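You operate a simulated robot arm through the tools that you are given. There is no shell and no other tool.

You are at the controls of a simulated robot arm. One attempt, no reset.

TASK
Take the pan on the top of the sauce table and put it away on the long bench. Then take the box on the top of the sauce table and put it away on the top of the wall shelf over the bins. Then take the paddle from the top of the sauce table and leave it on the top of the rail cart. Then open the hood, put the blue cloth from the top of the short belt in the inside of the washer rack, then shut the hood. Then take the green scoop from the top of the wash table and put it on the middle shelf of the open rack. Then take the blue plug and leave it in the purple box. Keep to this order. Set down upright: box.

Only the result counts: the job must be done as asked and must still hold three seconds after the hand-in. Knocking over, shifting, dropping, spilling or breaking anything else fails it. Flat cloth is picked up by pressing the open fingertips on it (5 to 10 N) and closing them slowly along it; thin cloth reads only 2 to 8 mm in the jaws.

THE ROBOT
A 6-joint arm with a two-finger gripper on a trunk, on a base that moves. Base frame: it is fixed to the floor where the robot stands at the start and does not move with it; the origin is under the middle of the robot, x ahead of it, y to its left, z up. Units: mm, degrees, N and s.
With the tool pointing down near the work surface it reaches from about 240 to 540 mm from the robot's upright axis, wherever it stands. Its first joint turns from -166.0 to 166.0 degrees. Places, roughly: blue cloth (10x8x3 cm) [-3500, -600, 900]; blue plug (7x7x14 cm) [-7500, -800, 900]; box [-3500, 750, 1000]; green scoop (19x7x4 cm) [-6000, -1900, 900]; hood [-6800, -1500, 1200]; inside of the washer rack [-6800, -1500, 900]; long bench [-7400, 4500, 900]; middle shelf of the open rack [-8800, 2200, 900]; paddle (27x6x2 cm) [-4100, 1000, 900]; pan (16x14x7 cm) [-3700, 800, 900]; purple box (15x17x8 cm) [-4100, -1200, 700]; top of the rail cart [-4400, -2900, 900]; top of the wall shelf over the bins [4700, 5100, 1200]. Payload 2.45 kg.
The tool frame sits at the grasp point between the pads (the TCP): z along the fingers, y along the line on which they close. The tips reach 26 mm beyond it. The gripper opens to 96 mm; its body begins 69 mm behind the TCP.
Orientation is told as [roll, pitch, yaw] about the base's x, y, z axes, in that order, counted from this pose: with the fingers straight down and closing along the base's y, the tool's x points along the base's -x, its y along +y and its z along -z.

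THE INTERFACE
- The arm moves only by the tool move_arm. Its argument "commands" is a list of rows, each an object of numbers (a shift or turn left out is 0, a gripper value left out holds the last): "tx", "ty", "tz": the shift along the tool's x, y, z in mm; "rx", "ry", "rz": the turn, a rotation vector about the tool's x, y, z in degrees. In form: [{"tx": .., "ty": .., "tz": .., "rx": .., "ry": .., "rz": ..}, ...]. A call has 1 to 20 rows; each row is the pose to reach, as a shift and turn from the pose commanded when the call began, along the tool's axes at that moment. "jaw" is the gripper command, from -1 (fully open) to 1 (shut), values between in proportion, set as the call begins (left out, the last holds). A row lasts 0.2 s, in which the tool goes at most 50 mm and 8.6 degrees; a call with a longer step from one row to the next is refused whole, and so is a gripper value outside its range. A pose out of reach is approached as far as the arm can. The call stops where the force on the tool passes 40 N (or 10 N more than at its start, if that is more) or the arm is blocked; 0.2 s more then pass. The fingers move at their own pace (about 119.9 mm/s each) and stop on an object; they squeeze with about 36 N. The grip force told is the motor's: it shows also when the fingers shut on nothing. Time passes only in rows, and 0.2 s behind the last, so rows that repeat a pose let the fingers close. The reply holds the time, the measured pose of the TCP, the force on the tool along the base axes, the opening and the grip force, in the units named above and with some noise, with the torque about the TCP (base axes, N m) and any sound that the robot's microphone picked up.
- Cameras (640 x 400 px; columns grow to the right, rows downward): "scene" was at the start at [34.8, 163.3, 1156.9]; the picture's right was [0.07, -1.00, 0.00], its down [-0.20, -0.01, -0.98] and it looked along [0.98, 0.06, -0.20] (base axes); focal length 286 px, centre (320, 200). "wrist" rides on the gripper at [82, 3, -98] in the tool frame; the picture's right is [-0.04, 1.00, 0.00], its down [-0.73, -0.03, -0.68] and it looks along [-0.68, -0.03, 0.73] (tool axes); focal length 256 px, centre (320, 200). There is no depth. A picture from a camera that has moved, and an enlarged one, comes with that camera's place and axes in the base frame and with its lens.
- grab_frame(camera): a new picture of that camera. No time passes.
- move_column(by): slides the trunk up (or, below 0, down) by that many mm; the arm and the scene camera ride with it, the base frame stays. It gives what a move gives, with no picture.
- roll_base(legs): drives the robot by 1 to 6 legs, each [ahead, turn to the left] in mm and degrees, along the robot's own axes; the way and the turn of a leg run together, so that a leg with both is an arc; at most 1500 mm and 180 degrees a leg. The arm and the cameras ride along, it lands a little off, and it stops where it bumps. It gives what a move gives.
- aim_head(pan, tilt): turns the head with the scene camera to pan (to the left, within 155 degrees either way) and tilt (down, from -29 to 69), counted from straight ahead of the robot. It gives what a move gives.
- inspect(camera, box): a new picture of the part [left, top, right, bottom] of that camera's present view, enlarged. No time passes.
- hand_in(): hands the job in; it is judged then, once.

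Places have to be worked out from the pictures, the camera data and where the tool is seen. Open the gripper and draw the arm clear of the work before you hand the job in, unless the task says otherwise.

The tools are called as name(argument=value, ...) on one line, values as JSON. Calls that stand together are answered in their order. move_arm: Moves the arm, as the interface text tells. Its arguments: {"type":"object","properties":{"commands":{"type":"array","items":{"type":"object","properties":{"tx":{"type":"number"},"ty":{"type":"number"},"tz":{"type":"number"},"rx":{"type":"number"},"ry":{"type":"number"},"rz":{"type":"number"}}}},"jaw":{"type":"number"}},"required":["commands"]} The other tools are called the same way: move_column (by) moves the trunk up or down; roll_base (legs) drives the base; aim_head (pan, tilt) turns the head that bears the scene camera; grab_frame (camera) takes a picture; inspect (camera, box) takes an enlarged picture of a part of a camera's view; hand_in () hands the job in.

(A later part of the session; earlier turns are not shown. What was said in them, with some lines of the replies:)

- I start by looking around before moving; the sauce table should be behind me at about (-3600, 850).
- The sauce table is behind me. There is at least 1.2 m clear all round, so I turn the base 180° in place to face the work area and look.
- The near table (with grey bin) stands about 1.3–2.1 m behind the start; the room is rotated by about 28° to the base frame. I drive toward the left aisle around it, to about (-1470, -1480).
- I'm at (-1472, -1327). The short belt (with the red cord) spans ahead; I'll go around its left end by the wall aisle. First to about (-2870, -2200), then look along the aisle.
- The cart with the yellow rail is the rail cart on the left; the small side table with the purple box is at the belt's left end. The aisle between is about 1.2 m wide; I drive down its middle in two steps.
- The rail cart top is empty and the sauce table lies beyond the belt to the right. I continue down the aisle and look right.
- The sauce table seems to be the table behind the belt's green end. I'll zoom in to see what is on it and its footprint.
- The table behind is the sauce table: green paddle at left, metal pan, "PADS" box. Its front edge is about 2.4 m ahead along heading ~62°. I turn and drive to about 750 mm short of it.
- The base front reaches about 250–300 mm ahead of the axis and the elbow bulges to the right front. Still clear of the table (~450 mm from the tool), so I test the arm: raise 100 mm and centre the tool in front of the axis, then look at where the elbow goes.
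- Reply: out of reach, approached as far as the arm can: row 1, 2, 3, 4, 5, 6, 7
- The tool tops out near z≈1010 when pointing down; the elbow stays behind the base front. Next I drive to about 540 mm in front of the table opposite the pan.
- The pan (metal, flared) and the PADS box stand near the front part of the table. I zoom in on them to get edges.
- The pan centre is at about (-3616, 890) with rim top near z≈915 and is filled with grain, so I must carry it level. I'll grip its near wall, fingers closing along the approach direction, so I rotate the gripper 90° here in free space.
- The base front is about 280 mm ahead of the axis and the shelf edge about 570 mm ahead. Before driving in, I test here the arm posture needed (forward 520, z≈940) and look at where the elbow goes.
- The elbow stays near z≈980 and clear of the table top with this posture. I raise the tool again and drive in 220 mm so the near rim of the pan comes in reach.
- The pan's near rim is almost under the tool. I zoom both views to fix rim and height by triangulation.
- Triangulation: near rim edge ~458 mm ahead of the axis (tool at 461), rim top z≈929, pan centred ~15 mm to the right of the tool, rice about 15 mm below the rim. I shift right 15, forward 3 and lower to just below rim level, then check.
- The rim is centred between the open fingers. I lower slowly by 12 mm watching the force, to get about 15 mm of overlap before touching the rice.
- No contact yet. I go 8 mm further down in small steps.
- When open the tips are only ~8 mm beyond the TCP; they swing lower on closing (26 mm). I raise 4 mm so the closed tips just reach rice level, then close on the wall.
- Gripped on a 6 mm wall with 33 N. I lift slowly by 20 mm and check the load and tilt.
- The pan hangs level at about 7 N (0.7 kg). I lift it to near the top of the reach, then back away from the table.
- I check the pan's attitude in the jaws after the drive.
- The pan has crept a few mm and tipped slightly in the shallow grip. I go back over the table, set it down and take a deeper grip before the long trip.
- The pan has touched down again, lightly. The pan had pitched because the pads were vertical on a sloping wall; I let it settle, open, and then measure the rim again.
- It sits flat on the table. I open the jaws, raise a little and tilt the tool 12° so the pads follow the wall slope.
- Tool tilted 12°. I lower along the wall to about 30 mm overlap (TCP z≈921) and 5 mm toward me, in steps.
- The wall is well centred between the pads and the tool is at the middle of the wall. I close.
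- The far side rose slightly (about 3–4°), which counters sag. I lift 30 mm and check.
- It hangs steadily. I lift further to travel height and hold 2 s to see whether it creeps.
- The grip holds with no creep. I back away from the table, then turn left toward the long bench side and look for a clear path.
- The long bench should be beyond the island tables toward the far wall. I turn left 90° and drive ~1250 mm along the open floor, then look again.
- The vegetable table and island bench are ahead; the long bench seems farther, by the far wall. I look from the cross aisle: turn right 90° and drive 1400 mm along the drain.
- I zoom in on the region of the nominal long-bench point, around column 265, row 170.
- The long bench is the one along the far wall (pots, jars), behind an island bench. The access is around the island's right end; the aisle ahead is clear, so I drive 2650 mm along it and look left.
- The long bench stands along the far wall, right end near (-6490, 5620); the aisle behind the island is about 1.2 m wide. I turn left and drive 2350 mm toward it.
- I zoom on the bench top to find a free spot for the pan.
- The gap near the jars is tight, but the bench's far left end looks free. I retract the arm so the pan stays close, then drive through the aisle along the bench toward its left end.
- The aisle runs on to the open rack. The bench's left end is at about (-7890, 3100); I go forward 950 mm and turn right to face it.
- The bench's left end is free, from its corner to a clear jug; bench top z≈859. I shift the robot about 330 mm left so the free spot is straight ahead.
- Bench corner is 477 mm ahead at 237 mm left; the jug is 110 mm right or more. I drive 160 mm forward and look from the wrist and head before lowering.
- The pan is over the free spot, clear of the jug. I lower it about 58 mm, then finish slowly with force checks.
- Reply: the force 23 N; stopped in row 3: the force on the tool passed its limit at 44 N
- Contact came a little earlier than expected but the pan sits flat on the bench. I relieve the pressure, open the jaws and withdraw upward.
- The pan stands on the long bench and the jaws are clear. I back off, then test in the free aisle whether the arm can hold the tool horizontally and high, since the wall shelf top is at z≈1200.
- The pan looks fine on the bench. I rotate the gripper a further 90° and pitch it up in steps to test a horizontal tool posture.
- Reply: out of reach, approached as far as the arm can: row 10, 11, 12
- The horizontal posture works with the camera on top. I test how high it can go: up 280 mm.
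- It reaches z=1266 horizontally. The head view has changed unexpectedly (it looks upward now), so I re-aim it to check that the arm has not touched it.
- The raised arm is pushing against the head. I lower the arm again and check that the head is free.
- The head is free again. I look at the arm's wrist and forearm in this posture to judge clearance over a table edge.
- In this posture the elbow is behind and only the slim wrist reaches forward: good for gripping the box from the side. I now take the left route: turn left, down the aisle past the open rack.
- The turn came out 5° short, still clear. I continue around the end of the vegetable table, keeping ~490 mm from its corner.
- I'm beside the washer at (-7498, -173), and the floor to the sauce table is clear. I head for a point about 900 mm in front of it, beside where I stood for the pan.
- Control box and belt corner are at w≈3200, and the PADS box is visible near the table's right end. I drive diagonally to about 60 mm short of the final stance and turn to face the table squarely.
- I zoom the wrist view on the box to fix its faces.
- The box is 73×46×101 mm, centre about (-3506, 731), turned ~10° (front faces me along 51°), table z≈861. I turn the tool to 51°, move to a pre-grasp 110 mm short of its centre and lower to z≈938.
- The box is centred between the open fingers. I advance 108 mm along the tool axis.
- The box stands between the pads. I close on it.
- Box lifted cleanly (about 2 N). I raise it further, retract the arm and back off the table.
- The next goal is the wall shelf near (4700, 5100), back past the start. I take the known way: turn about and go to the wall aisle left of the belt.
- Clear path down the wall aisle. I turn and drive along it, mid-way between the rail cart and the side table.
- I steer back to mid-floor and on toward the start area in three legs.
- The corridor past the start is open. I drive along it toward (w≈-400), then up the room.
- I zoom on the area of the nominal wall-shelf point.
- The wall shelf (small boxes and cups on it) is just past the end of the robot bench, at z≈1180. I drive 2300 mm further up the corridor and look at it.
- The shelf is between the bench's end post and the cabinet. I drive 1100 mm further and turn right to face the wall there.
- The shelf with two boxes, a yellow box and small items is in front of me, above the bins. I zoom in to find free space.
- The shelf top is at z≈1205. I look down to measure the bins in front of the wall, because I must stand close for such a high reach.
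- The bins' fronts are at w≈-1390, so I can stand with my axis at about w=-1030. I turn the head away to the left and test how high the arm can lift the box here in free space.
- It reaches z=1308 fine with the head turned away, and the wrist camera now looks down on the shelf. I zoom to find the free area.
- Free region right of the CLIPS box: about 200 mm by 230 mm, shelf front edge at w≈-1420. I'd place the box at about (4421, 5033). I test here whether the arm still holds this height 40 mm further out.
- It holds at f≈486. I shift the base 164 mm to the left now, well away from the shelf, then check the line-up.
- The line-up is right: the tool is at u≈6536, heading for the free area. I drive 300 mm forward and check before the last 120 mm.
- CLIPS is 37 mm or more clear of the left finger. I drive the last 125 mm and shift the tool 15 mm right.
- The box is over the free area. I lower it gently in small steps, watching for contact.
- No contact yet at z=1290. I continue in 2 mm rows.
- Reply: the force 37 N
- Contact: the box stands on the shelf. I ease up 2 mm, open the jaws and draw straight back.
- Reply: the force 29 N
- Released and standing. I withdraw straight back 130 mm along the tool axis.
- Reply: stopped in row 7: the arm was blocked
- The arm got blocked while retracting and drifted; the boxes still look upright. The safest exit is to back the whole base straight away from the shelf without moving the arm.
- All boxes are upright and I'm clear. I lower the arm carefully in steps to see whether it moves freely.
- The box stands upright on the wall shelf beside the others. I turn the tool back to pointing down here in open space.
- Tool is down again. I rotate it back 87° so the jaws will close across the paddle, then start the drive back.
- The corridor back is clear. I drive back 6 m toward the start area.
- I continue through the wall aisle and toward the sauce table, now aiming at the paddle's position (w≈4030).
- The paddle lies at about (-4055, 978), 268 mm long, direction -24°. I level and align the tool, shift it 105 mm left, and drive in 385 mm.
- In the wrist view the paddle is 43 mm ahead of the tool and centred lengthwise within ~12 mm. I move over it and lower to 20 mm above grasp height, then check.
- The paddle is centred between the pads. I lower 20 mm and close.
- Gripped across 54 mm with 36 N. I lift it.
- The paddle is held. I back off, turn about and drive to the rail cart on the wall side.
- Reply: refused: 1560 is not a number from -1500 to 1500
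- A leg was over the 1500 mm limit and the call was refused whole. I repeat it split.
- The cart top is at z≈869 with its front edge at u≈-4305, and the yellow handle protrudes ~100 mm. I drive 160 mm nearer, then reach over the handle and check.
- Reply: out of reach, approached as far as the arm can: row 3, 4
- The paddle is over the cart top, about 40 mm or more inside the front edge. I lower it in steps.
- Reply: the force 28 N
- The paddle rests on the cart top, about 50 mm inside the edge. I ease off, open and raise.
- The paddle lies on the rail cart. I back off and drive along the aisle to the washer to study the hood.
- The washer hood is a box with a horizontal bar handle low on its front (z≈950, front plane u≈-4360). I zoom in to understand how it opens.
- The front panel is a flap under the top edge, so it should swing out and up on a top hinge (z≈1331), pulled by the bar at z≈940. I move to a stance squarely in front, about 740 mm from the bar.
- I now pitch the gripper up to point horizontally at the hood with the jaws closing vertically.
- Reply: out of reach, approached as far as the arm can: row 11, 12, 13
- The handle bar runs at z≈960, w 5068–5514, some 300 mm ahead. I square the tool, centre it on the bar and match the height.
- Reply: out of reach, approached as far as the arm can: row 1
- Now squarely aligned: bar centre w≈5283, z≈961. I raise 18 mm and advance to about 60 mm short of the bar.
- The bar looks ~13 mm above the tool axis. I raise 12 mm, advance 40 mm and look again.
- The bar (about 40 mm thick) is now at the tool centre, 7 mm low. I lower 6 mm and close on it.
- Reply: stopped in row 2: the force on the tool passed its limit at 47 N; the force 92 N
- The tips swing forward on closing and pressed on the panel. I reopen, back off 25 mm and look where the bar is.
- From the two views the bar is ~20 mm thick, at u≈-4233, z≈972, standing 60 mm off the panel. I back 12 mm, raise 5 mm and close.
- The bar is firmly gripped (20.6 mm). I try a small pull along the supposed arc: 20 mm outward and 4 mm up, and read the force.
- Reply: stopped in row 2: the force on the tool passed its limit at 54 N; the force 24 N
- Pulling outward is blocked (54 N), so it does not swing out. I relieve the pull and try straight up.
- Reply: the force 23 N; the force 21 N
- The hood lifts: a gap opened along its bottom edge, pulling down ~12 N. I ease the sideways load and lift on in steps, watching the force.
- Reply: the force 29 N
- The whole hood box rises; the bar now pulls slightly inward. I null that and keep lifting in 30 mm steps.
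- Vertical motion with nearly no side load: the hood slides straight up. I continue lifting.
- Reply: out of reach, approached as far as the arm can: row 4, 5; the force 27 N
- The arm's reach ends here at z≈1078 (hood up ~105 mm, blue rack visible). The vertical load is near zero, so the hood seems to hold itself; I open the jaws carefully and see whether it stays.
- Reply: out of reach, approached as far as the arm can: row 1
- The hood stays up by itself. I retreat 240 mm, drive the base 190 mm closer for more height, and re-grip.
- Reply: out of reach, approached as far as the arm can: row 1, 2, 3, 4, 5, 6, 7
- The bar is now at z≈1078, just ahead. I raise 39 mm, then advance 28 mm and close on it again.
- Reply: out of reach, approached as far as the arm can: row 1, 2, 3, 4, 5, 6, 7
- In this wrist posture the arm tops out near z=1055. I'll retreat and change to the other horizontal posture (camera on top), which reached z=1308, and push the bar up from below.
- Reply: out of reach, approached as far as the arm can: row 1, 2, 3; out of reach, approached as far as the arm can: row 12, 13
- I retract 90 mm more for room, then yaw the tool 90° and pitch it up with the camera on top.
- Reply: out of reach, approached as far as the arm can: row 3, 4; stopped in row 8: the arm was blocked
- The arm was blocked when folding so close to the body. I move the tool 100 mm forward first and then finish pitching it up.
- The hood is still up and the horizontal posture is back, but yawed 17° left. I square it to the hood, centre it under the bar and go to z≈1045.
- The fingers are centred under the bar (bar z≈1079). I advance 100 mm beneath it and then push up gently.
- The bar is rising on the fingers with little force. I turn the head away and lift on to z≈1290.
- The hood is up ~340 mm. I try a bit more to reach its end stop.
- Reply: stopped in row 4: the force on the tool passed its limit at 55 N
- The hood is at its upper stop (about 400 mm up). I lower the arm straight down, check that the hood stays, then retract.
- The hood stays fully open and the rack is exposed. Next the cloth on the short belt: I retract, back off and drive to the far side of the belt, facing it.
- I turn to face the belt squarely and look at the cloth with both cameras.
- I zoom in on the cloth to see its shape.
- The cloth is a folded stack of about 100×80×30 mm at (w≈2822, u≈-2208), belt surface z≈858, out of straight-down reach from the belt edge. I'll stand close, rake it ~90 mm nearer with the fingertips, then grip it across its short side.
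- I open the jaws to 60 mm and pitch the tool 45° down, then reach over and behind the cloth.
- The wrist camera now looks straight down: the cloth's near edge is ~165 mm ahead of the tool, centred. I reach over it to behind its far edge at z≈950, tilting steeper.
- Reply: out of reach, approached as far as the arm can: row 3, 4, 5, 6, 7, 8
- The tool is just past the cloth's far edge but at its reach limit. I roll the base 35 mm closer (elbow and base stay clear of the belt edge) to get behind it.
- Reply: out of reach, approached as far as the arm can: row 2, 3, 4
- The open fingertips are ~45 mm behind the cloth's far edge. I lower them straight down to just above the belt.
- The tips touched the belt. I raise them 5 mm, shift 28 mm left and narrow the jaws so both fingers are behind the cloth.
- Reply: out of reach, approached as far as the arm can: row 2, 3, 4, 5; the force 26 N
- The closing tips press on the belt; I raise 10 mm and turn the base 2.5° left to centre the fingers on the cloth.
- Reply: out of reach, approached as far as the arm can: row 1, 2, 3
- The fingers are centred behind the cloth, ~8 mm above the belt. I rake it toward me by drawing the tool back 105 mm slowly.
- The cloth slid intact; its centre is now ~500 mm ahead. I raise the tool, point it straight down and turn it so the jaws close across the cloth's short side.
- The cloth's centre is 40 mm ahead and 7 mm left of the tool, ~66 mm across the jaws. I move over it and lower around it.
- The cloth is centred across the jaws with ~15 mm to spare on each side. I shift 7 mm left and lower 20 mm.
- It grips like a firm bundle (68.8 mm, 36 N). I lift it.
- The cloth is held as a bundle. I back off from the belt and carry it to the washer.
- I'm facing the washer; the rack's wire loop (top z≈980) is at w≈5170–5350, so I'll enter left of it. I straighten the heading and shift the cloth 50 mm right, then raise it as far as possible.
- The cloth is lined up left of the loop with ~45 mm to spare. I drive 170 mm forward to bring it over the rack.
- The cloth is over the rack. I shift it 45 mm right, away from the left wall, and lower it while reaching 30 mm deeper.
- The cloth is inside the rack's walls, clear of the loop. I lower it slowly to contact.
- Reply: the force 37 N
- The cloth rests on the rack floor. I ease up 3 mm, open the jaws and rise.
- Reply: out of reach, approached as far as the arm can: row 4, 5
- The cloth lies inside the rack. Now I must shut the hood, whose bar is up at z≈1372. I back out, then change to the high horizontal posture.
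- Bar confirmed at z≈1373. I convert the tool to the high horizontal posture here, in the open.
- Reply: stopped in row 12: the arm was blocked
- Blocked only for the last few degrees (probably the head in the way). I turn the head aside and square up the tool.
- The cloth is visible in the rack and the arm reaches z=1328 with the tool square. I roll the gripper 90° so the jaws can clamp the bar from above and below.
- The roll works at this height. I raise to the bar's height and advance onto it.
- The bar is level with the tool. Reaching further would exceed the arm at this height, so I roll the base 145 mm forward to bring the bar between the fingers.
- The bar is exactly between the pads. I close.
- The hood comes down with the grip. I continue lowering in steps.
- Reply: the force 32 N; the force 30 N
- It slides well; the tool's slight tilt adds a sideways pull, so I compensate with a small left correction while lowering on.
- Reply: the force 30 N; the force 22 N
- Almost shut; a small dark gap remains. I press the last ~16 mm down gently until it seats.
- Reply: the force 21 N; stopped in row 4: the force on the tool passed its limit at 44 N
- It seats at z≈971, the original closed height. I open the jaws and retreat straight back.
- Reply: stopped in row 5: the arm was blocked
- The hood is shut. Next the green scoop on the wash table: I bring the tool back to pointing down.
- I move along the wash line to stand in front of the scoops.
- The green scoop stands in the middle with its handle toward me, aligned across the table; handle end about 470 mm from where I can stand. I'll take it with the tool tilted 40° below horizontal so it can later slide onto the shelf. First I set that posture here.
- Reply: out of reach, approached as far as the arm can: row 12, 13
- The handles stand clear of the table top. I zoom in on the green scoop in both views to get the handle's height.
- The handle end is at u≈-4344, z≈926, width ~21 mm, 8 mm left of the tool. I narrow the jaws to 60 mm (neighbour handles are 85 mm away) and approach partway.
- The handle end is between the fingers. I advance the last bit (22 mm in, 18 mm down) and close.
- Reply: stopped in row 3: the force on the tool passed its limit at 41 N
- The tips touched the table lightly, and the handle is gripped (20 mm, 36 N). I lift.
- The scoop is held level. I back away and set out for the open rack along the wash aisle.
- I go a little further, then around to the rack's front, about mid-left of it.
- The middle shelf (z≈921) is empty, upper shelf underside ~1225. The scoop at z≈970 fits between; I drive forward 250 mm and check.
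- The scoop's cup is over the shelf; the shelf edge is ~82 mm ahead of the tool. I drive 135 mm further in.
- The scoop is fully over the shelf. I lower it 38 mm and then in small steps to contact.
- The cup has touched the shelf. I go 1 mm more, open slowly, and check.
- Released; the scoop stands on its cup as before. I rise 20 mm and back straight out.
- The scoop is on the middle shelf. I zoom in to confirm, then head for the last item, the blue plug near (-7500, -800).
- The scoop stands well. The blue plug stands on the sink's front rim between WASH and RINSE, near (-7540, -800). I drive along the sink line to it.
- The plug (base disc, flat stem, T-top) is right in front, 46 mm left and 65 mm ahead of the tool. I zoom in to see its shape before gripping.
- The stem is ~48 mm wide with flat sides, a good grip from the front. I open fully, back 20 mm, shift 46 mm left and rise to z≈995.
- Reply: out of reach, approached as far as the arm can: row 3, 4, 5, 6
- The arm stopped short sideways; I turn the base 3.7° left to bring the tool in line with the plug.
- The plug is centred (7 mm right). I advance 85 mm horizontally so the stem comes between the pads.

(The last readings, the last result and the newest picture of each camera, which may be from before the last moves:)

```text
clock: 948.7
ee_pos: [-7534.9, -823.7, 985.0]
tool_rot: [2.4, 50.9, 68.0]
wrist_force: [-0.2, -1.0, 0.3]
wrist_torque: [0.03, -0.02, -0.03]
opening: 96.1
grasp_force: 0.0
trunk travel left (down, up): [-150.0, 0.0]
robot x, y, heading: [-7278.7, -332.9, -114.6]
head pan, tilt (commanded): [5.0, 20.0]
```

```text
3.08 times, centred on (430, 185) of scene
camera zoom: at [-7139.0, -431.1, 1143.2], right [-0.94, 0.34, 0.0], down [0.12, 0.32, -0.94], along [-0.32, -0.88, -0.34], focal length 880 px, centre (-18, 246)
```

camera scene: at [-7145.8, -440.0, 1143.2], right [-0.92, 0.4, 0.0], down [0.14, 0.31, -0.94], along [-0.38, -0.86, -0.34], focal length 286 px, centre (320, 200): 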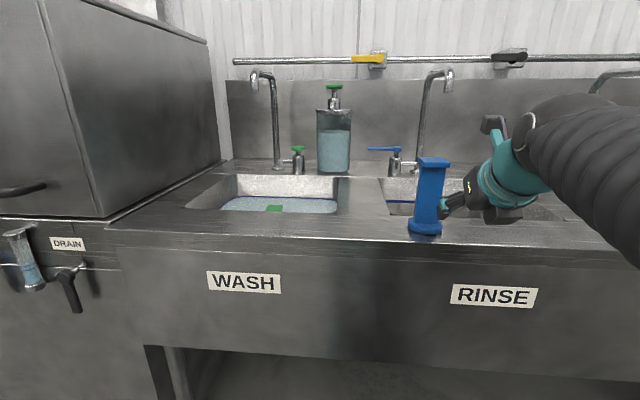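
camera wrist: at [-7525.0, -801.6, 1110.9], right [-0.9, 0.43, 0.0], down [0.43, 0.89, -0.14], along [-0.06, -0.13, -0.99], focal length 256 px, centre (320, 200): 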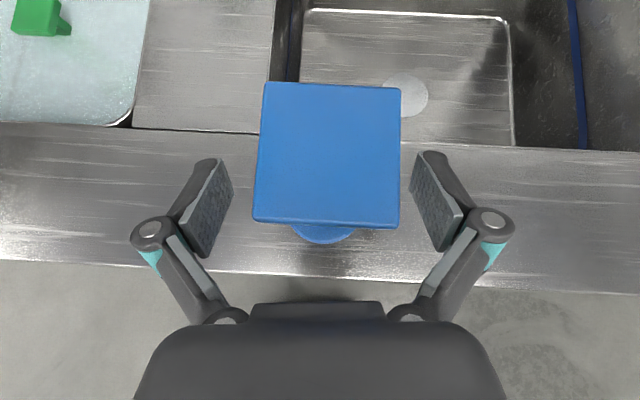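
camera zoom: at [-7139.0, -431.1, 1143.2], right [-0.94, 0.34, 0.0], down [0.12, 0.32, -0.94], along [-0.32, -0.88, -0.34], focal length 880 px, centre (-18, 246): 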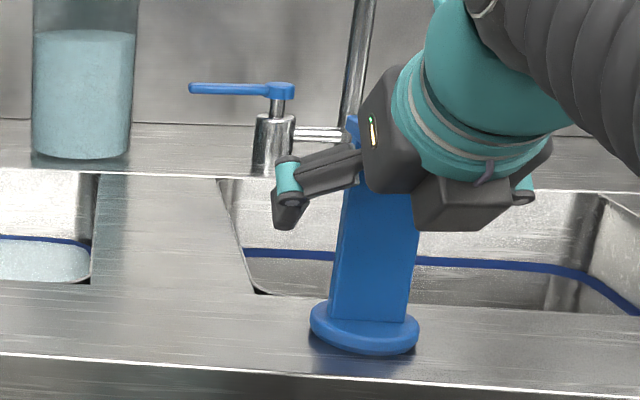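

From above the plug's top plate is centred on the tool. I close on the stem.

move_arm(commands=[{"tz": 0}, {"tz": 0}, {"tz": 0}, {"tz": 0}], jaw=1)

move_arm(commands=[{"tx": 3, "tz": -2.5}, {"tx": 8, "tz": -6.5}, {"tx": 15, "tz": -12.5}, {"tx": 15, "tz": -12.5}])

grab_frame(camera="wrist")

inspect(camera="scene", box=[360, 120, 500, 250])

```text
clock: 949.7
ee_pos: [-7535.6, -822.1, 988.0]
tool_rot: [2.4, 50.9, 68.0]
wrist_force: [-5.2, 2.4, 11.1]
wrist_torque: [-0.1, 0.21, -0.12]
opening: 43.5
grasp_force: 35.9
trunk travel left (down, up): [-150.0, 0.0]
robot x, y, heading: [-7277.1, -331.9, -114.6]
head pan, tilt (commanded): [5.0, 20.0]
```

```text
clock: 950.7
ee_pos: [-7535.5, -821.7, 1007.3]
tool_rot: [2.5, 50.8, 68.0]
wrist_force: [0.6, -0.3, -2.0]
wrist_torque: [-0.01, -0.02, 0.01]
opening: 43.5
grasp_force: 36.3
trunk travel left (down, up): [-150.0, 0.0]
robot x, y, heading: [-7277.1, -331.9, -114.9]
head pan, tilt (commanded): [5.0, 20.0]
```

```text
taken
camera wrist: at [-7525.5, -800.6, 1131.9], right [-0.9, 0.43, 0.0], down [0.42, 0.89, -0.14], along [-0.06, -0.13, -0.99], focal length 256 px, centre (320, 200)
```

wrist: 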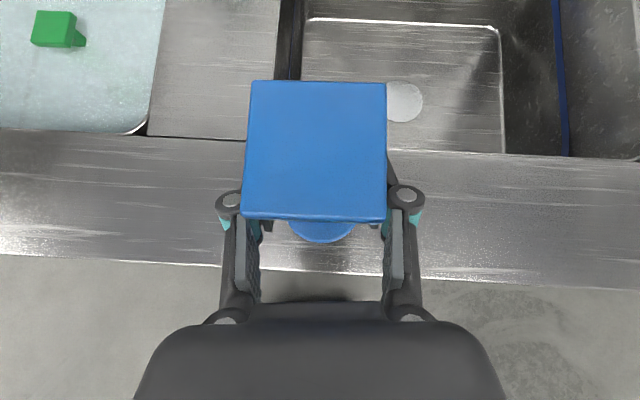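

```text
3.08 times, centred on (430, 185) of scene
camera zoom: at [-7139.1, -431.2, 1143.2], right [-0.94, 0.34, 0.0], down [0.12, 0.32, -0.94], along [-0.32, -0.88, -0.34], focal length 880 px, centre (-18, 246)
```

zoom: 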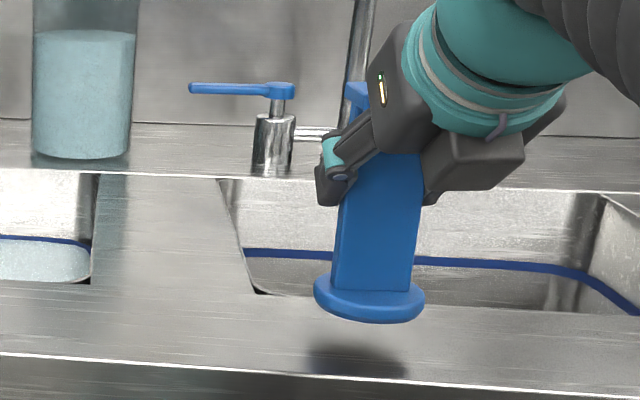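

The plug is lifted upright (2 N). I back off and drive along the aisle to the purple box at the belt's left end.

roll_base(legs=[[-240, 0], [0, 84.5], [1500, 0], [1450, 0]])

aim_head(pan=30, tilt=20)

grab_frame(camera="scene")

```text
clock: 970.0
ee_pos: [-4065.8, -1741.3, 1006.9]
tool_rot: [2.5, 50.8, 156.0]
wrist_force: [0.1, 0.2, -0.8]
wrist_torque: [0.01, 0.01, 0.02]
opening: 43.3
grasp_force: 36.6
trunk travel left (down, up): [-150.0, 0.0]
robot x, y, heading: [-4543.9, -1467.6, -26.7]
head pan, tilt (commanded): [5.0, 20.0]
```

```text
clock: 970.9
ee_pos: [-4065.5, -1740.6, 1006.0]
tool_rot: [2.5, 50.7, 156.0]
wrist_force: [-0.1, 0.6, -2.9]
wrist_torque: [0.02, -0.01, -0.01]
opening: 43.3
grasp_force: 36.1
trunk travel left (down, up): [-150.0, 0.0]
robot x, y, heading: [-4548.2, -1470.0, -26.6]
head pan, tilt (commanded): [30.0, 20.0]
```

```text
taken
camera scene: at [-4435.9, -1295.8, 1143.2], right [0.06, -1.0, 0.0], down [-0.34, -0.02, -0.94], along [0.94, 0.05, -0.34], focal length 286 px, centre (320, 200)
```

scene: 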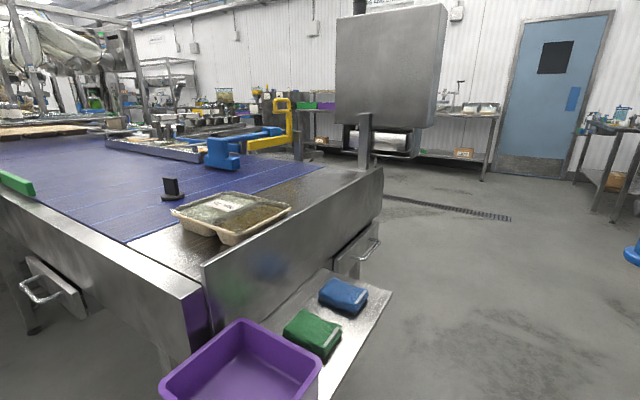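

The purple box is at about (w≈3059, u≈-2965). I move 225 mm further and turn left to face it.

roll_base(legs=[[0, -9], [225, 0], [0, 94.5]])

grab_frame(camera="wrist")

aim_head(pan=5, tilt=40)

grab_frame(camera="scene")

```text
clock: 977.2
ee_pos: [-4036.9, -1153.7, 1005.3]
tool_rot: [2.4, 50.7, -120.1]
wrist_force: [-0.4, -1.1, -1.3]
wrist_torque: [0.01, 0.0, -0.02]
opening: 43.4
grasp_force: 36.2
trunk travel left (down, up): [-150.0, 0.0]
robot x, y, heading: [-4358.2, -1602.3, 56.9]
head pan, tilt (commanded): [30.0, 20.0]
```

```text
taken
camera wrist: at [-4049.7, -1174.4, 1132.0], right [0.83, -0.55, 0.0], down [-0.55, -0.83, -0.14], along [0.07, 0.12, -0.99], focal length 256 px, centre (320, 200)
```

wrist: 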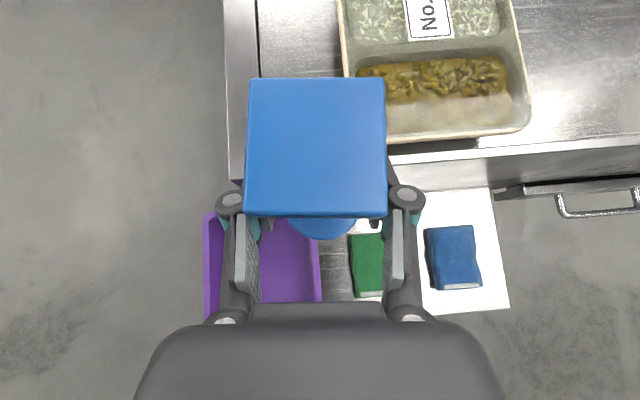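

```text
clock: 978.1
ee_pos: [-4037.0, -1152.7, 1005.9]
tool_rot: [2.4, 50.7, -120.0]
wrist_force: [0.1, -0.5, -1.1]
wrist_torque: [-0.03, -0.01, 0.01]
opening: 43.3
grasp_force: 36.5
trunk travel left (down, up): [-150.0, 0.0]
robot x, y, heading: [-4358.6, -1605.1, 57.2]
head pan, tilt (commanded): [5.0, 40.0]
```

```text
taken
camera scene: at [-4483.6, -1493.1, 1111.9], right [0.88, -0.47, 0.0], down [-0.3, -0.57, -0.77], along [0.36, 0.68, -0.64], focal length 286 px, centre (320, 200)
```

scene: 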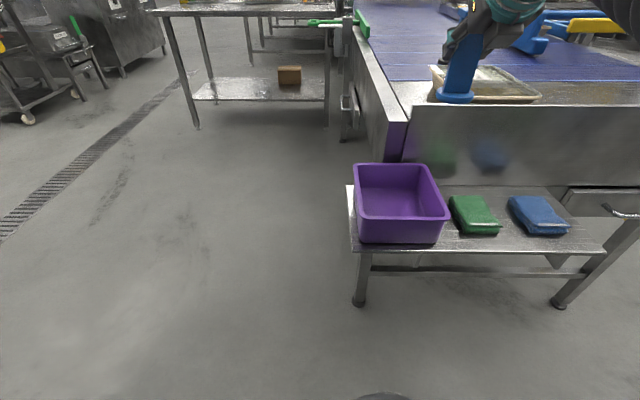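

The box is seen well: centre about (w≈3085, u≈-2980), ~80 mm left of and ~50 mm nearer than the plug. I turn the base 8.5° left and draw the arm back 50 mm.

roll_base(legs=[[0, 8.3]])

move_arm(commands=[{"tx": -8, "tz": -10}, {"tx": -16, "tz": -20}, {"tx": -24, "tz": -30}, {"tx": -31, "tz": -38}, {"tx": -31, "tz": -38}])

grab_frame(camera="wrist")

grab_frame(camera="scene")

```text
clock: 979.2
ee_pos: [-4104.6, -1110.3, 1005.9]
tool_rot: [2.3, 50.8, -111.7]
wrist_force: [-0.4, 0.9, -2.3]
wrist_torque: [-0.02, -0.01, 0.01]
opening: 43.4
grasp_force: 36.0
trunk travel left (down, up): [-150.0, 0.0]
robot x, y, heading: [-4360.6, -1604.1, 65.3]
head pan, tilt (commanded): [5.0, 40.0]
```

```text
clock: 980.4
ee_pos: [-4123.0, -1156.0, 1007.1]
tool_rot: [2.5, 50.7, -111.9]
wrist_force: [-0.4, -0.1, -1.8]
wrist_torque: [-0.01, -0.02, 0.03]
opening: 43.6
grasp_force: 35.7
trunk travel left (down, up): [-150.0, 0.0]
robot x, y, heading: [-4357.5, -1602.8, 65.2]
head pan, tilt (commanded): [5.0, 40.0]
```

```text
taken
camera wrist: at [-4134.2, -1178.9, 1132.3], right [0.91, -0.42, 0.0], down [-0.42, -0.9, -0.14], along [0.06, 0.13, -0.99], focal length 256 px, centre (320, 200)
```

wrist: 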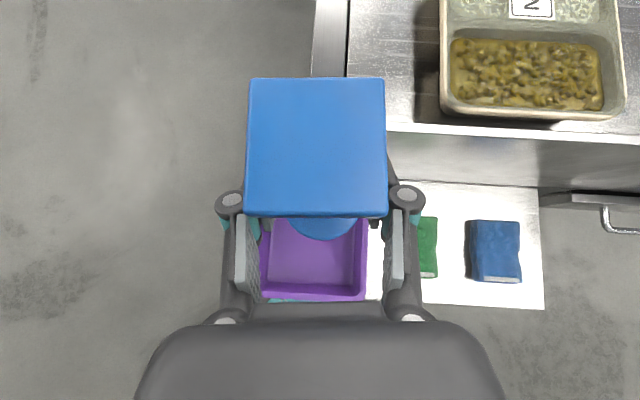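

```text
taken
camera scene: at [-4498.2, -1512.5, 1111.8], right [0.94, -0.33, 0.0], down [-0.21, -0.61, -0.77], along [0.26, 0.72, -0.64], focal length 286 px, centre (320, 200)
```

scene: 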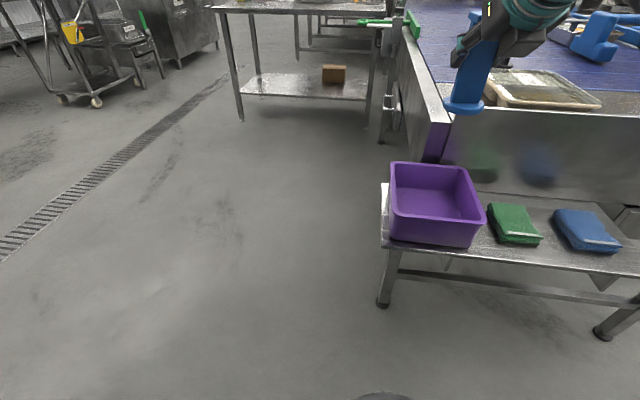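

The plug hangs ~24 mm beyond the box centre. I draw back 24 mm, then lower in steps watching the clearance.

move_arm(commands=[{"tx": -7.6, "tz": -9.3}, {"tx": -15.2, "tz": -18.6}, {"tx": -15.2, "tz": -18.6}])

move_arm(commands=[{"tx": -19, "tz": 16}, {"tx": -38, "tz": 32}, {"tx": -57, "tz": 48}, {"tx": -76, "tz": 62}, {"tx": -76, "tz": 62}])

grab_frame(camera="wrist")

grab_frame(camera="scene")

```text
clock: 981.2
ee_pos: [-4134.7, -1179.2, 1005.6]
tool_rot: [2.5, 50.7, -111.9]
wrist_force: [0.0, -0.5, -1.8]
wrist_torque: [-0.05, 0.03, 0.04]
opening: 43.5
grasp_force: 36.5
trunk travel left (down, up): [-150.0, 0.0]
robot x, y, heading: [-4358.1, -1602.2, 65.5]
head pan, tilt (commanded): [5.0, 40.0]
```

```text
clock: 982.4
ee_pos: [-4130.9, -1176.7, 906.1]
tool_rot: [2.5, 50.8, -111.8]
wrist_force: [0.5, 0.7, -3.4]
wrist_torque: [-0.02, -0.02, -0.02]
opening: 43.0
grasp_force: 36.3
trunk travel left (down, up): [-150.0, 0.0]
robot x, y, heading: [-4362.9, -1604.7, 65.3]
head pan, tilt (commanded): [5.0, 40.0]
```

```text
taken
camera wrist: at [-4141.7, -1200.4, 1032.3], right [0.91, -0.42, 0.0], down [-0.42, -0.9, -0.14], along [0.06, 0.13, -0.99], focal length 256 px, centre (320, 200)
```

wrist: 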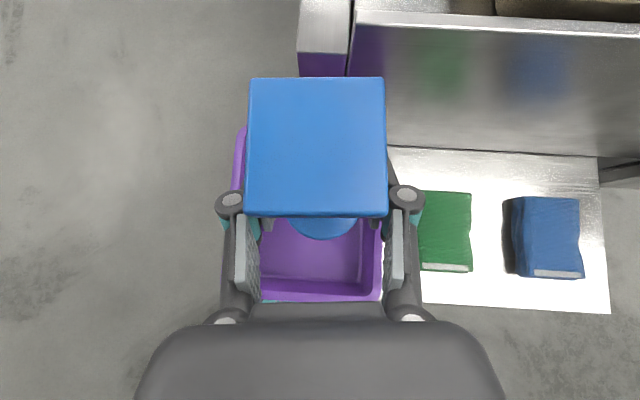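

```text
taken
camera scene: at [-4498.3, -1512.6, 1111.8], right [0.94, -0.33, 0.0], down [-0.21, -0.61, -0.77], along [0.26, 0.72, -0.64], focal length 286 px, centre (320, 200)
```

scene: 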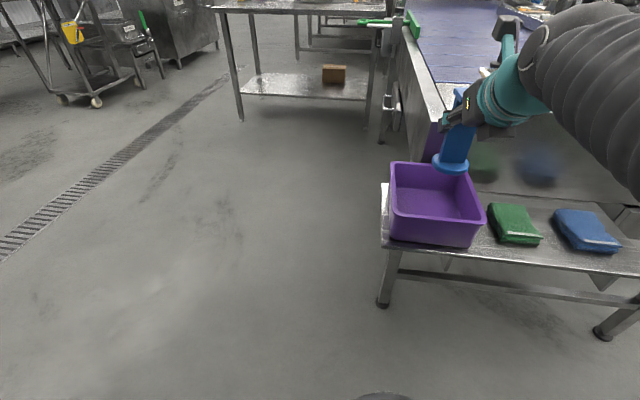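

The plug is over the box, 13 mm right of its centre. I nudge it 13 mm left and continue down.

roll_base(legs=[[0, 1.5]])

move_arm(commands=[{"tx": -16, "tz": 13}, {"tx": -31, "tz": 25.5}, {"tx": -46, "tz": 38}, {"tx": -46, "tz": 38}])

grab_frame(camera="wrist")

inspect(camera="scene", box=[360, 80, 560, 260])

```text
clock: 983.1
ee_pos: [-4142.3, -1170.7, 906.6]
tool_rot: [2.4, 50.7, -110.3]
wrist_force: [-0.7, -0.5, -0.8]
wrist_torque: [0.0, -0.01, -0.01]
opening: 43.4
grasp_force: 36.0
trunk travel left (down, up): [-150.0, 0.0]
robot x, y, heading: [-4363.2, -1600.2, 66.7]
head pan, tilt (commanded): [5.0, 40.0]
```

```text
clock: 984.1
ee_pos: [-4139.9, -1176.1, 846.2]
tool_rot: [2.4, 50.8, -110.3]
wrist_force: [0.3, 0.4, -1.6]
wrist_torque: [-0.02, 0.0, 0.02]
opening: 43.3
grasp_force: 36.2
trunk travel left (down, up): [-150.0, 0.0]
robot x, y, heading: [-4361.8, -1601.0, 67.2]
head pan, tilt (commanded): [5.0, 40.0]
```

```text
taken
camera wrist: at [-4149.8, -1198.3, 971.6], right [0.92, -0.4, 0.0], down [-0.4, -0.91, -0.14], along [0.05, 0.13, -0.99], focal length 256 px, centre (320, 200)
```

wrist: 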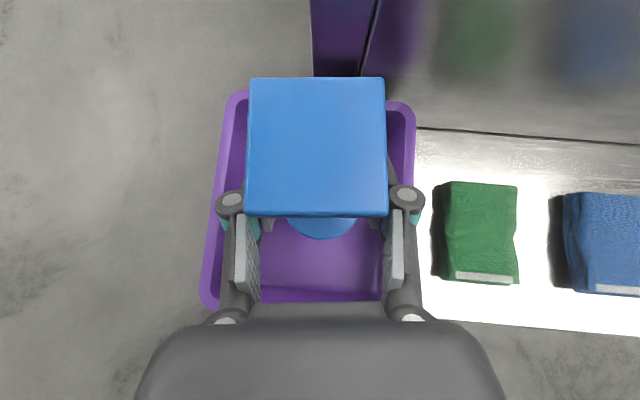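

```text
2.22 times, centred on (460, 170) of scene
camera zoom: at [-4500.6, -1516.2, 1111.8], right [0.95, -0.31, 0.0], down [-0.2, -0.61, -0.77], along [0.24, 0.73, -0.64], focal length 636 px, centre (9, 267)
```

zoom: 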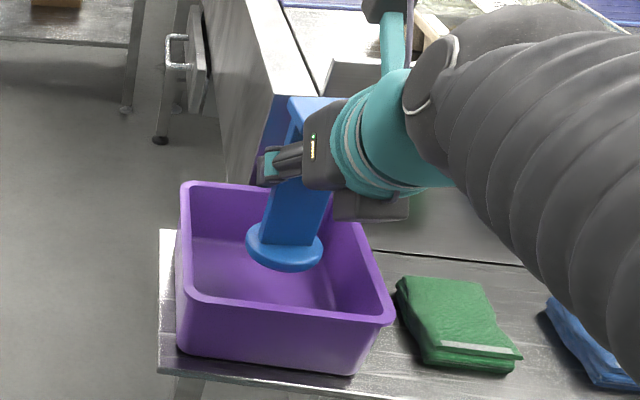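

The plug base is entering the box, well centred. I lower 50 mm more, then slowly to contact.

move_arm(commands=[{"tx": -10, "tz": 8}, {"tx": -20, "tz": 16.5}, {"tx": -30, "tz": 24.7}, {"tx": -38, "tz": 31}, {"tx": -38, "tz": 31}])

move_arm(commands=[{"tx": -2.3, "tz": 1.9}, {"tx": -4.6, "tz": 3.8}, {"tx": -4.6, "tz": 3.8}])

move_arm(commands=[{"tx": -2.3, "tz": 1.9}, {"tx": -4.6, "tz": 3.8}, {"tx": -4.6, "tz": 3.8}])

inspect(camera="scene", box=[360, 80, 560, 260])

```text
clock: 985.3
ee_pos: [-4139.3, -1173.7, 797.6]
tool_rot: [2.4, 50.8, -110.3]
wrist_force: [0.2, -0.1, -1.6]
wrist_torque: [-0.01, 0.01, -0.01]
opening: 43.3
grasp_force: 35.9
trunk travel left (down, up): [-150.0, 0.0]
robot x, y, heading: [-4361.3, -1604.0, 67.2]
head pan, tilt (commanded): [5.0, 40.0]
```

```text
clock: 986.1
ee_pos: [-4137.5, -1173.8, 791.0]
tool_rot: [2.4, 50.7, -110.3]
wrist_force: [0.1, -0.2, -1.7]
wrist_torque: [-0.04, 0.06, 0.04]
opening: 43.2
grasp_force: 35.9
trunk travel left (down, up): [-150.0, 0.0]
robot x, y, heading: [-4359.5, -1603.7, 67.0]
head pan, tilt (commanded): [5.0, 40.0]
```

```text
clock: 986.9
ee_pos: [-4139.2, -1172.2, 788.8]
tool_rot: [2.6, 51.3, -110.3]
wrist_force: [6.0, -5.0, 33.2]
wrist_torque: [-0.04, 0.43, 0.01]
opening: 43.7
grasp_force: 35.8
trunk travel left (down, up): [-150.0, 0.0]
robot x, y, heading: [-4354.7, -1602.0, 66.9]
head pan, tilt (commanded): [5.0, 40.0]
```

```text
2.22 times, centred on (460, 170) of scene
camera zoom: at [-4500.8, -1517.5, 1112.4], right [0.95, -0.31, 0.0], down [-0.2, -0.61, -0.77], along [0.24, 0.73, -0.64], focal length 636 px, centre (9, 267)
```

zoom: 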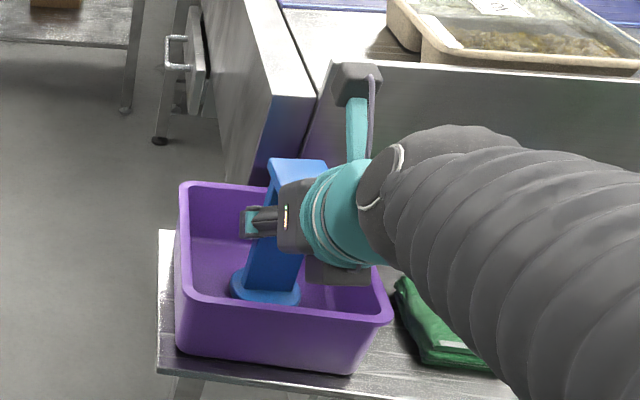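

The plug stands on the box floor. I ease off, open the jaws partway and withdraw back-and-up along the tool axis.

move_arm(commands=[{"tx": 1.6, "tz": -1.3}, {"tx": 2.3, "tz": -1.9}])

move_arm(commands=[{"tz": 0}, {"tz": 0}, {"tz": 0}], jaw=-0.4)

grab_frame(camera="wrist")

inspect(camera="scene", box=[360, 80, 560, 260])

```text
clock: 987.5
ee_pos: [-4138.9, -1172.7, 790.3]
tool_rot: [2.5, 50.9, -110.3]
wrist_force: [13.3, 1.5, 21.8]
wrist_torque: [0.6, -0.56, -0.28]
opening: 43.6
grasp_force: 36.0
trunk travel left (down, up): [-150.0, 0.0]
robot x, y, heading: [-4361.9, -1601.6, 66.7]
head pan, tilt (commanded): [5.0, 40.0]
```

```text
clock: 988.3
ee_pos: [-4141.1, -1171.7, 788.6]
tool_rot: [2.4, 50.7, -110.4]
wrist_force: [0.8, 0.4, 0.0]
wrist_torque: [0.0, 0.0, 0.03]
opening: 67.3
grasp_force: 0.0
trunk travel left (down, up): [-150.0, 0.0]
robot x, y, heading: [-4362.1, -1604.7, 66.9]
head pan, tilt (commanded): [5.0, 40.0]
```

```text
taken
camera wrist: at [-4149.8, -1194.9, 914.3], right [0.92, -0.4, 0.0], down [-0.4, -0.91, -0.14], along [0.05, 0.13, -0.99], focal length 256 px, centre (320, 200)
```

wrist: 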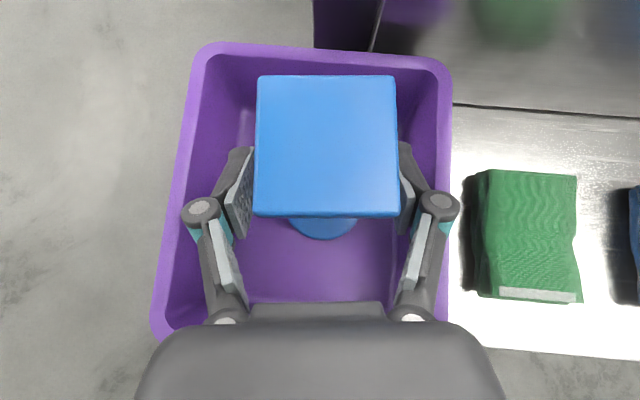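

```text
2.22 times, centred on (460, 170) of scene
camera zoom: at [-4500.6, -1516.4, 1111.8], right [0.95, -0.31, 0.0], down [-0.2, -0.61, -0.77], along [0.24, 0.73, -0.64], focal length 636 px, centre (9, 267)
```

zoom: 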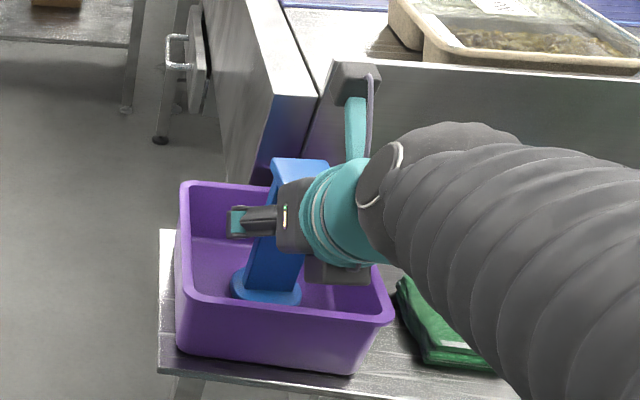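

The plug stands free in the box. I withdraw back and up.

move_arm(commands=[{"tz": -12}, {"tz": -26}, {"tz": -45}, {"tz": -70}, {"tz": -95, "tx": 10}, {"tz": -115, "tx": 25}, {"tz": -130, "tx": 45}, {"tz": -130, "tx": 45}])

grab_frame(camera="wrist")

inspect(camera="scene", box=[360, 80, 560, 260])

```text
clock: 990.1
ee_pos: [-4170.0, -1238.1, 907.7]
tool_rot: [2.5, 50.7, -110.2]
wrist_force: [0.2, -0.2, 0.0]
wrist_torque: [0.0, -0.03, -0.02]
opening: 67.6
grasp_force: 0.1
trunk travel left (down, up): [-150.0, 0.0]
robot x, y, heading: [-4361.9, -1601.4, 67.1]
head pan, tilt (commanded): [5.0, 40.0]
```

```text
taken
camera wrist: at [-4180.3, -1262.0, 1033.2], right [0.92, -0.4, 0.0], down [-0.4, -0.91, -0.14], along [0.05, 0.13, -0.99], focal length 256 px, centre (320, 200)
```

wrist: 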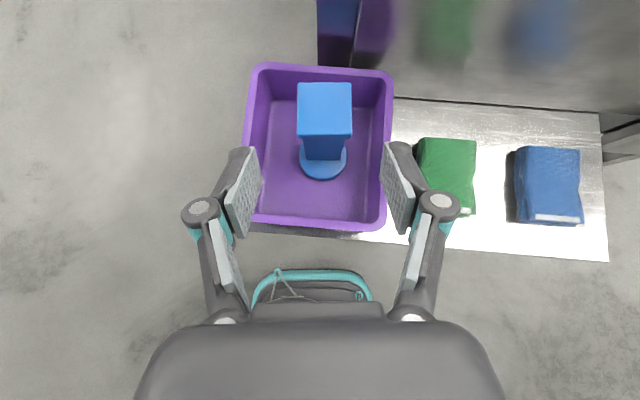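

```text
2.22 times, centred on (460, 170) of scene
camera zoom: at [-4500.6, -1516.3, 1111.8], right [0.95, -0.31, 0.0], down [-0.2, -0.61, -0.77], along [0.24, 0.73, -0.64], focal length 636 px, centre (9, 267)
```

zoom: 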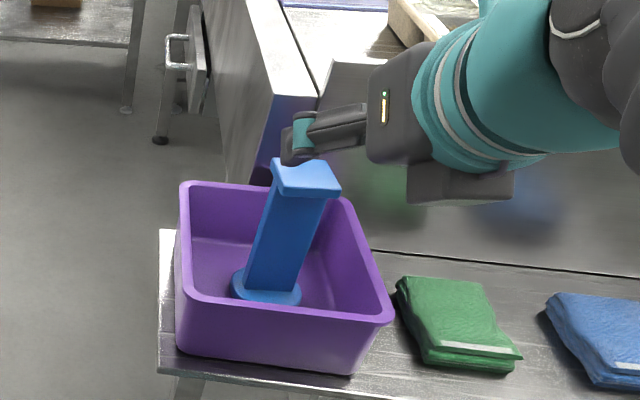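

The plug stands upright in the purple box. I back off, open the gripper fully, and take a last look at the hood, the rail cart and the box from here.

roll_base(legs=[[-220, 0]])

move_arm(commands=[{"tz": 0}, {"tz": 0}, {"tz": 0}], jaw=-1)

aim_head(pan=112, tilt=8)

grab_frame(camera="scene")

aim_head(pan=150, tilt=20)

grab_frame(camera="scene")

aim_head(pan=-5, tilt=30)

grab_frame(camera="scene")

```text
clock: 991.8
ee_pos: [-4257.0, -1441.5, 907.6]
tool_rot: [2.5, 50.7, -110.2]
wrist_force: [-0.7, -0.3, 0.4]
wrist_torque: [0.02, -0.02, 0.03]
opening: 67.3
grasp_force: 0.0
trunk travel left (down, up): [-150.0, 0.0]
robot x, y, heading: [-4443.9, -1807.3, 67.0]
head pan, tilt (commanded): [5.0, 40.0]
```

```text
clock: 992.6
ee_pos: [-4257.5, -1442.9, 908.4]
tool_rot: [2.4, 50.7, -110.1]
wrist_force: [-0.2, 0.1, 0.6]
wrist_torque: [-0.02, 0.0, 0.0]
opening: 96.0
grasp_force: 0.1
trunk travel left (down, up): [-150.0, 0.0]
robot x, y, heading: [-4447.5, -1805.6, 67.2]
head pan, tilt (commanded): [5.0, 40.0]
```

```text
clock: 994.5
ee_pos: [-4256.9, -1443.0, 908.5]
tool_rot: [2.4, 50.7, -110.1]
wrist_force: [0.2, 0.1, 0.2]
wrist_torque: [0.02, 0.01, 0.01]
opening: 96.1
grasp_force: 0.1
trunk travel left (down, up): [-150.0, 0.0]
robot x, y, heading: [-4445.3, -1801.9, 66.9]
head pan, tilt (commanded): [112.0, 8.0]
```

```text
taken
camera scene: at [-4705.8, -1798.5, 1162.7], right [0.02, 1.0, 0.0], down [0.14, 0.0, -0.99], along [-0.99, 0.02, -0.14], focal length 286 px, centre (320, 200)
```

scene: 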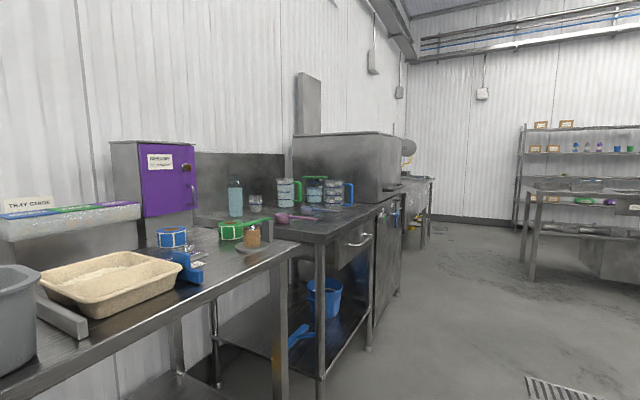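

```text
clock: 995.5
ee_pos: [-4256.6, -1441.0, 907.4]
tool_rot: [2.3, 50.7, -110.2]
wrist_force: [-0.5, -0.7, 0.2]
wrist_torque: [0.02, 0.01, 0.01]
opening: 96.2
grasp_force: 0.0
trunk travel left (down, up): [-150.0, 0.0]
robot x, y, heading: [-4443.0, -1808.2, 67.1]
head pan, tilt (commanded): [150.0, 20.0]
```

```text
taken
camera scene: at [-4687.6, -1856.2, 1143.2], right [-0.6, 0.8, 0.0], down [0.27, 0.21, -0.94], along [-0.75, -0.57, -0.34], focal length 286 px, centre (320, 200)
```

scene: 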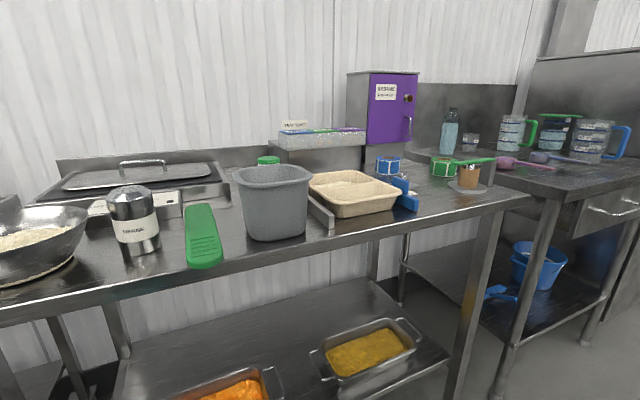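

```text
clock: 997.9
ee_pos: [-4257.0, -1440.7, 907.4]
tool_rot: [2.4, 50.7, -110.1]
wrist_force: [-0.2, 0.1, -0.1]
wrist_torque: [-0.03, -0.02, -0.02]
opening: 96.0
grasp_force: 0.0
trunk travel left (down, up): [-150.0, 0.0]
robot x, y, heading: [-4446.9, -1808.7, 67.0]
head pan, tilt (commanded): [-5.0, 30.0]
```

```text
taken
camera scene: at [-4570.8, -1720.3, 1127.2], right [0.88, -0.47, 0.0], down [-0.23, -0.44, -0.87], along [0.41, 0.77, -0.5], focal length 286 px, centre (320, 200)
```

scene: 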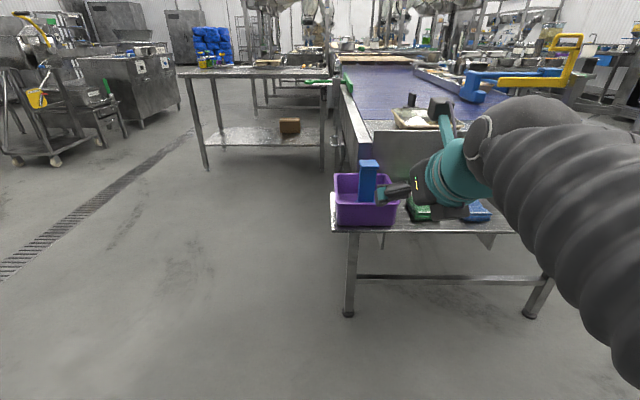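

Everything is in place: hood shut with the cloth inside, plug upright in the purple box. The gripper is open and clear of the work, so I hand in.

hand_in()

```text
The job is handed in.
```

I worked through all six steps in the order you gave and handed the job in. The tool only said it was handed in and gave no verdict, so I don't yet know how it was judged.

| Item | Where it ended up |
|---|---|
| Pan | On the left end of the long bench, clear of the jug |
| Box | Upright on the top of the wall shelf over the bins, beside the other boxes |
| Paddle | Flat on the top of the rail cart |
| Blue cloth | Inside the washer rack; the hood was fully raised before and fully closed after |
| Green scoop | Upright on the middle shelf of the open rack |
| Blue plug | Standing in the purple box |

I saw each item in place after letting go of it. At the end I looked again only at the hood (shut) and the plug (still standing); the other items were not rechecked. The gripper was open and away from the work at hand-in.

- **Pan:** The first grip slipped and the pan tipped, by roughly 15–20° at worst. I set it back on the sauce table and took a deeper hold; I saw no rice lost.
- **Box:** The arm was blocked while pulling back from the wall shelf and drifted close to the neighbouring boxes. They looked undisturbed afterwards.
- **Hood:** Before I found it lifts straight up, I pressed and pulled on it with up to about 90 N. It then opened and closed normally.
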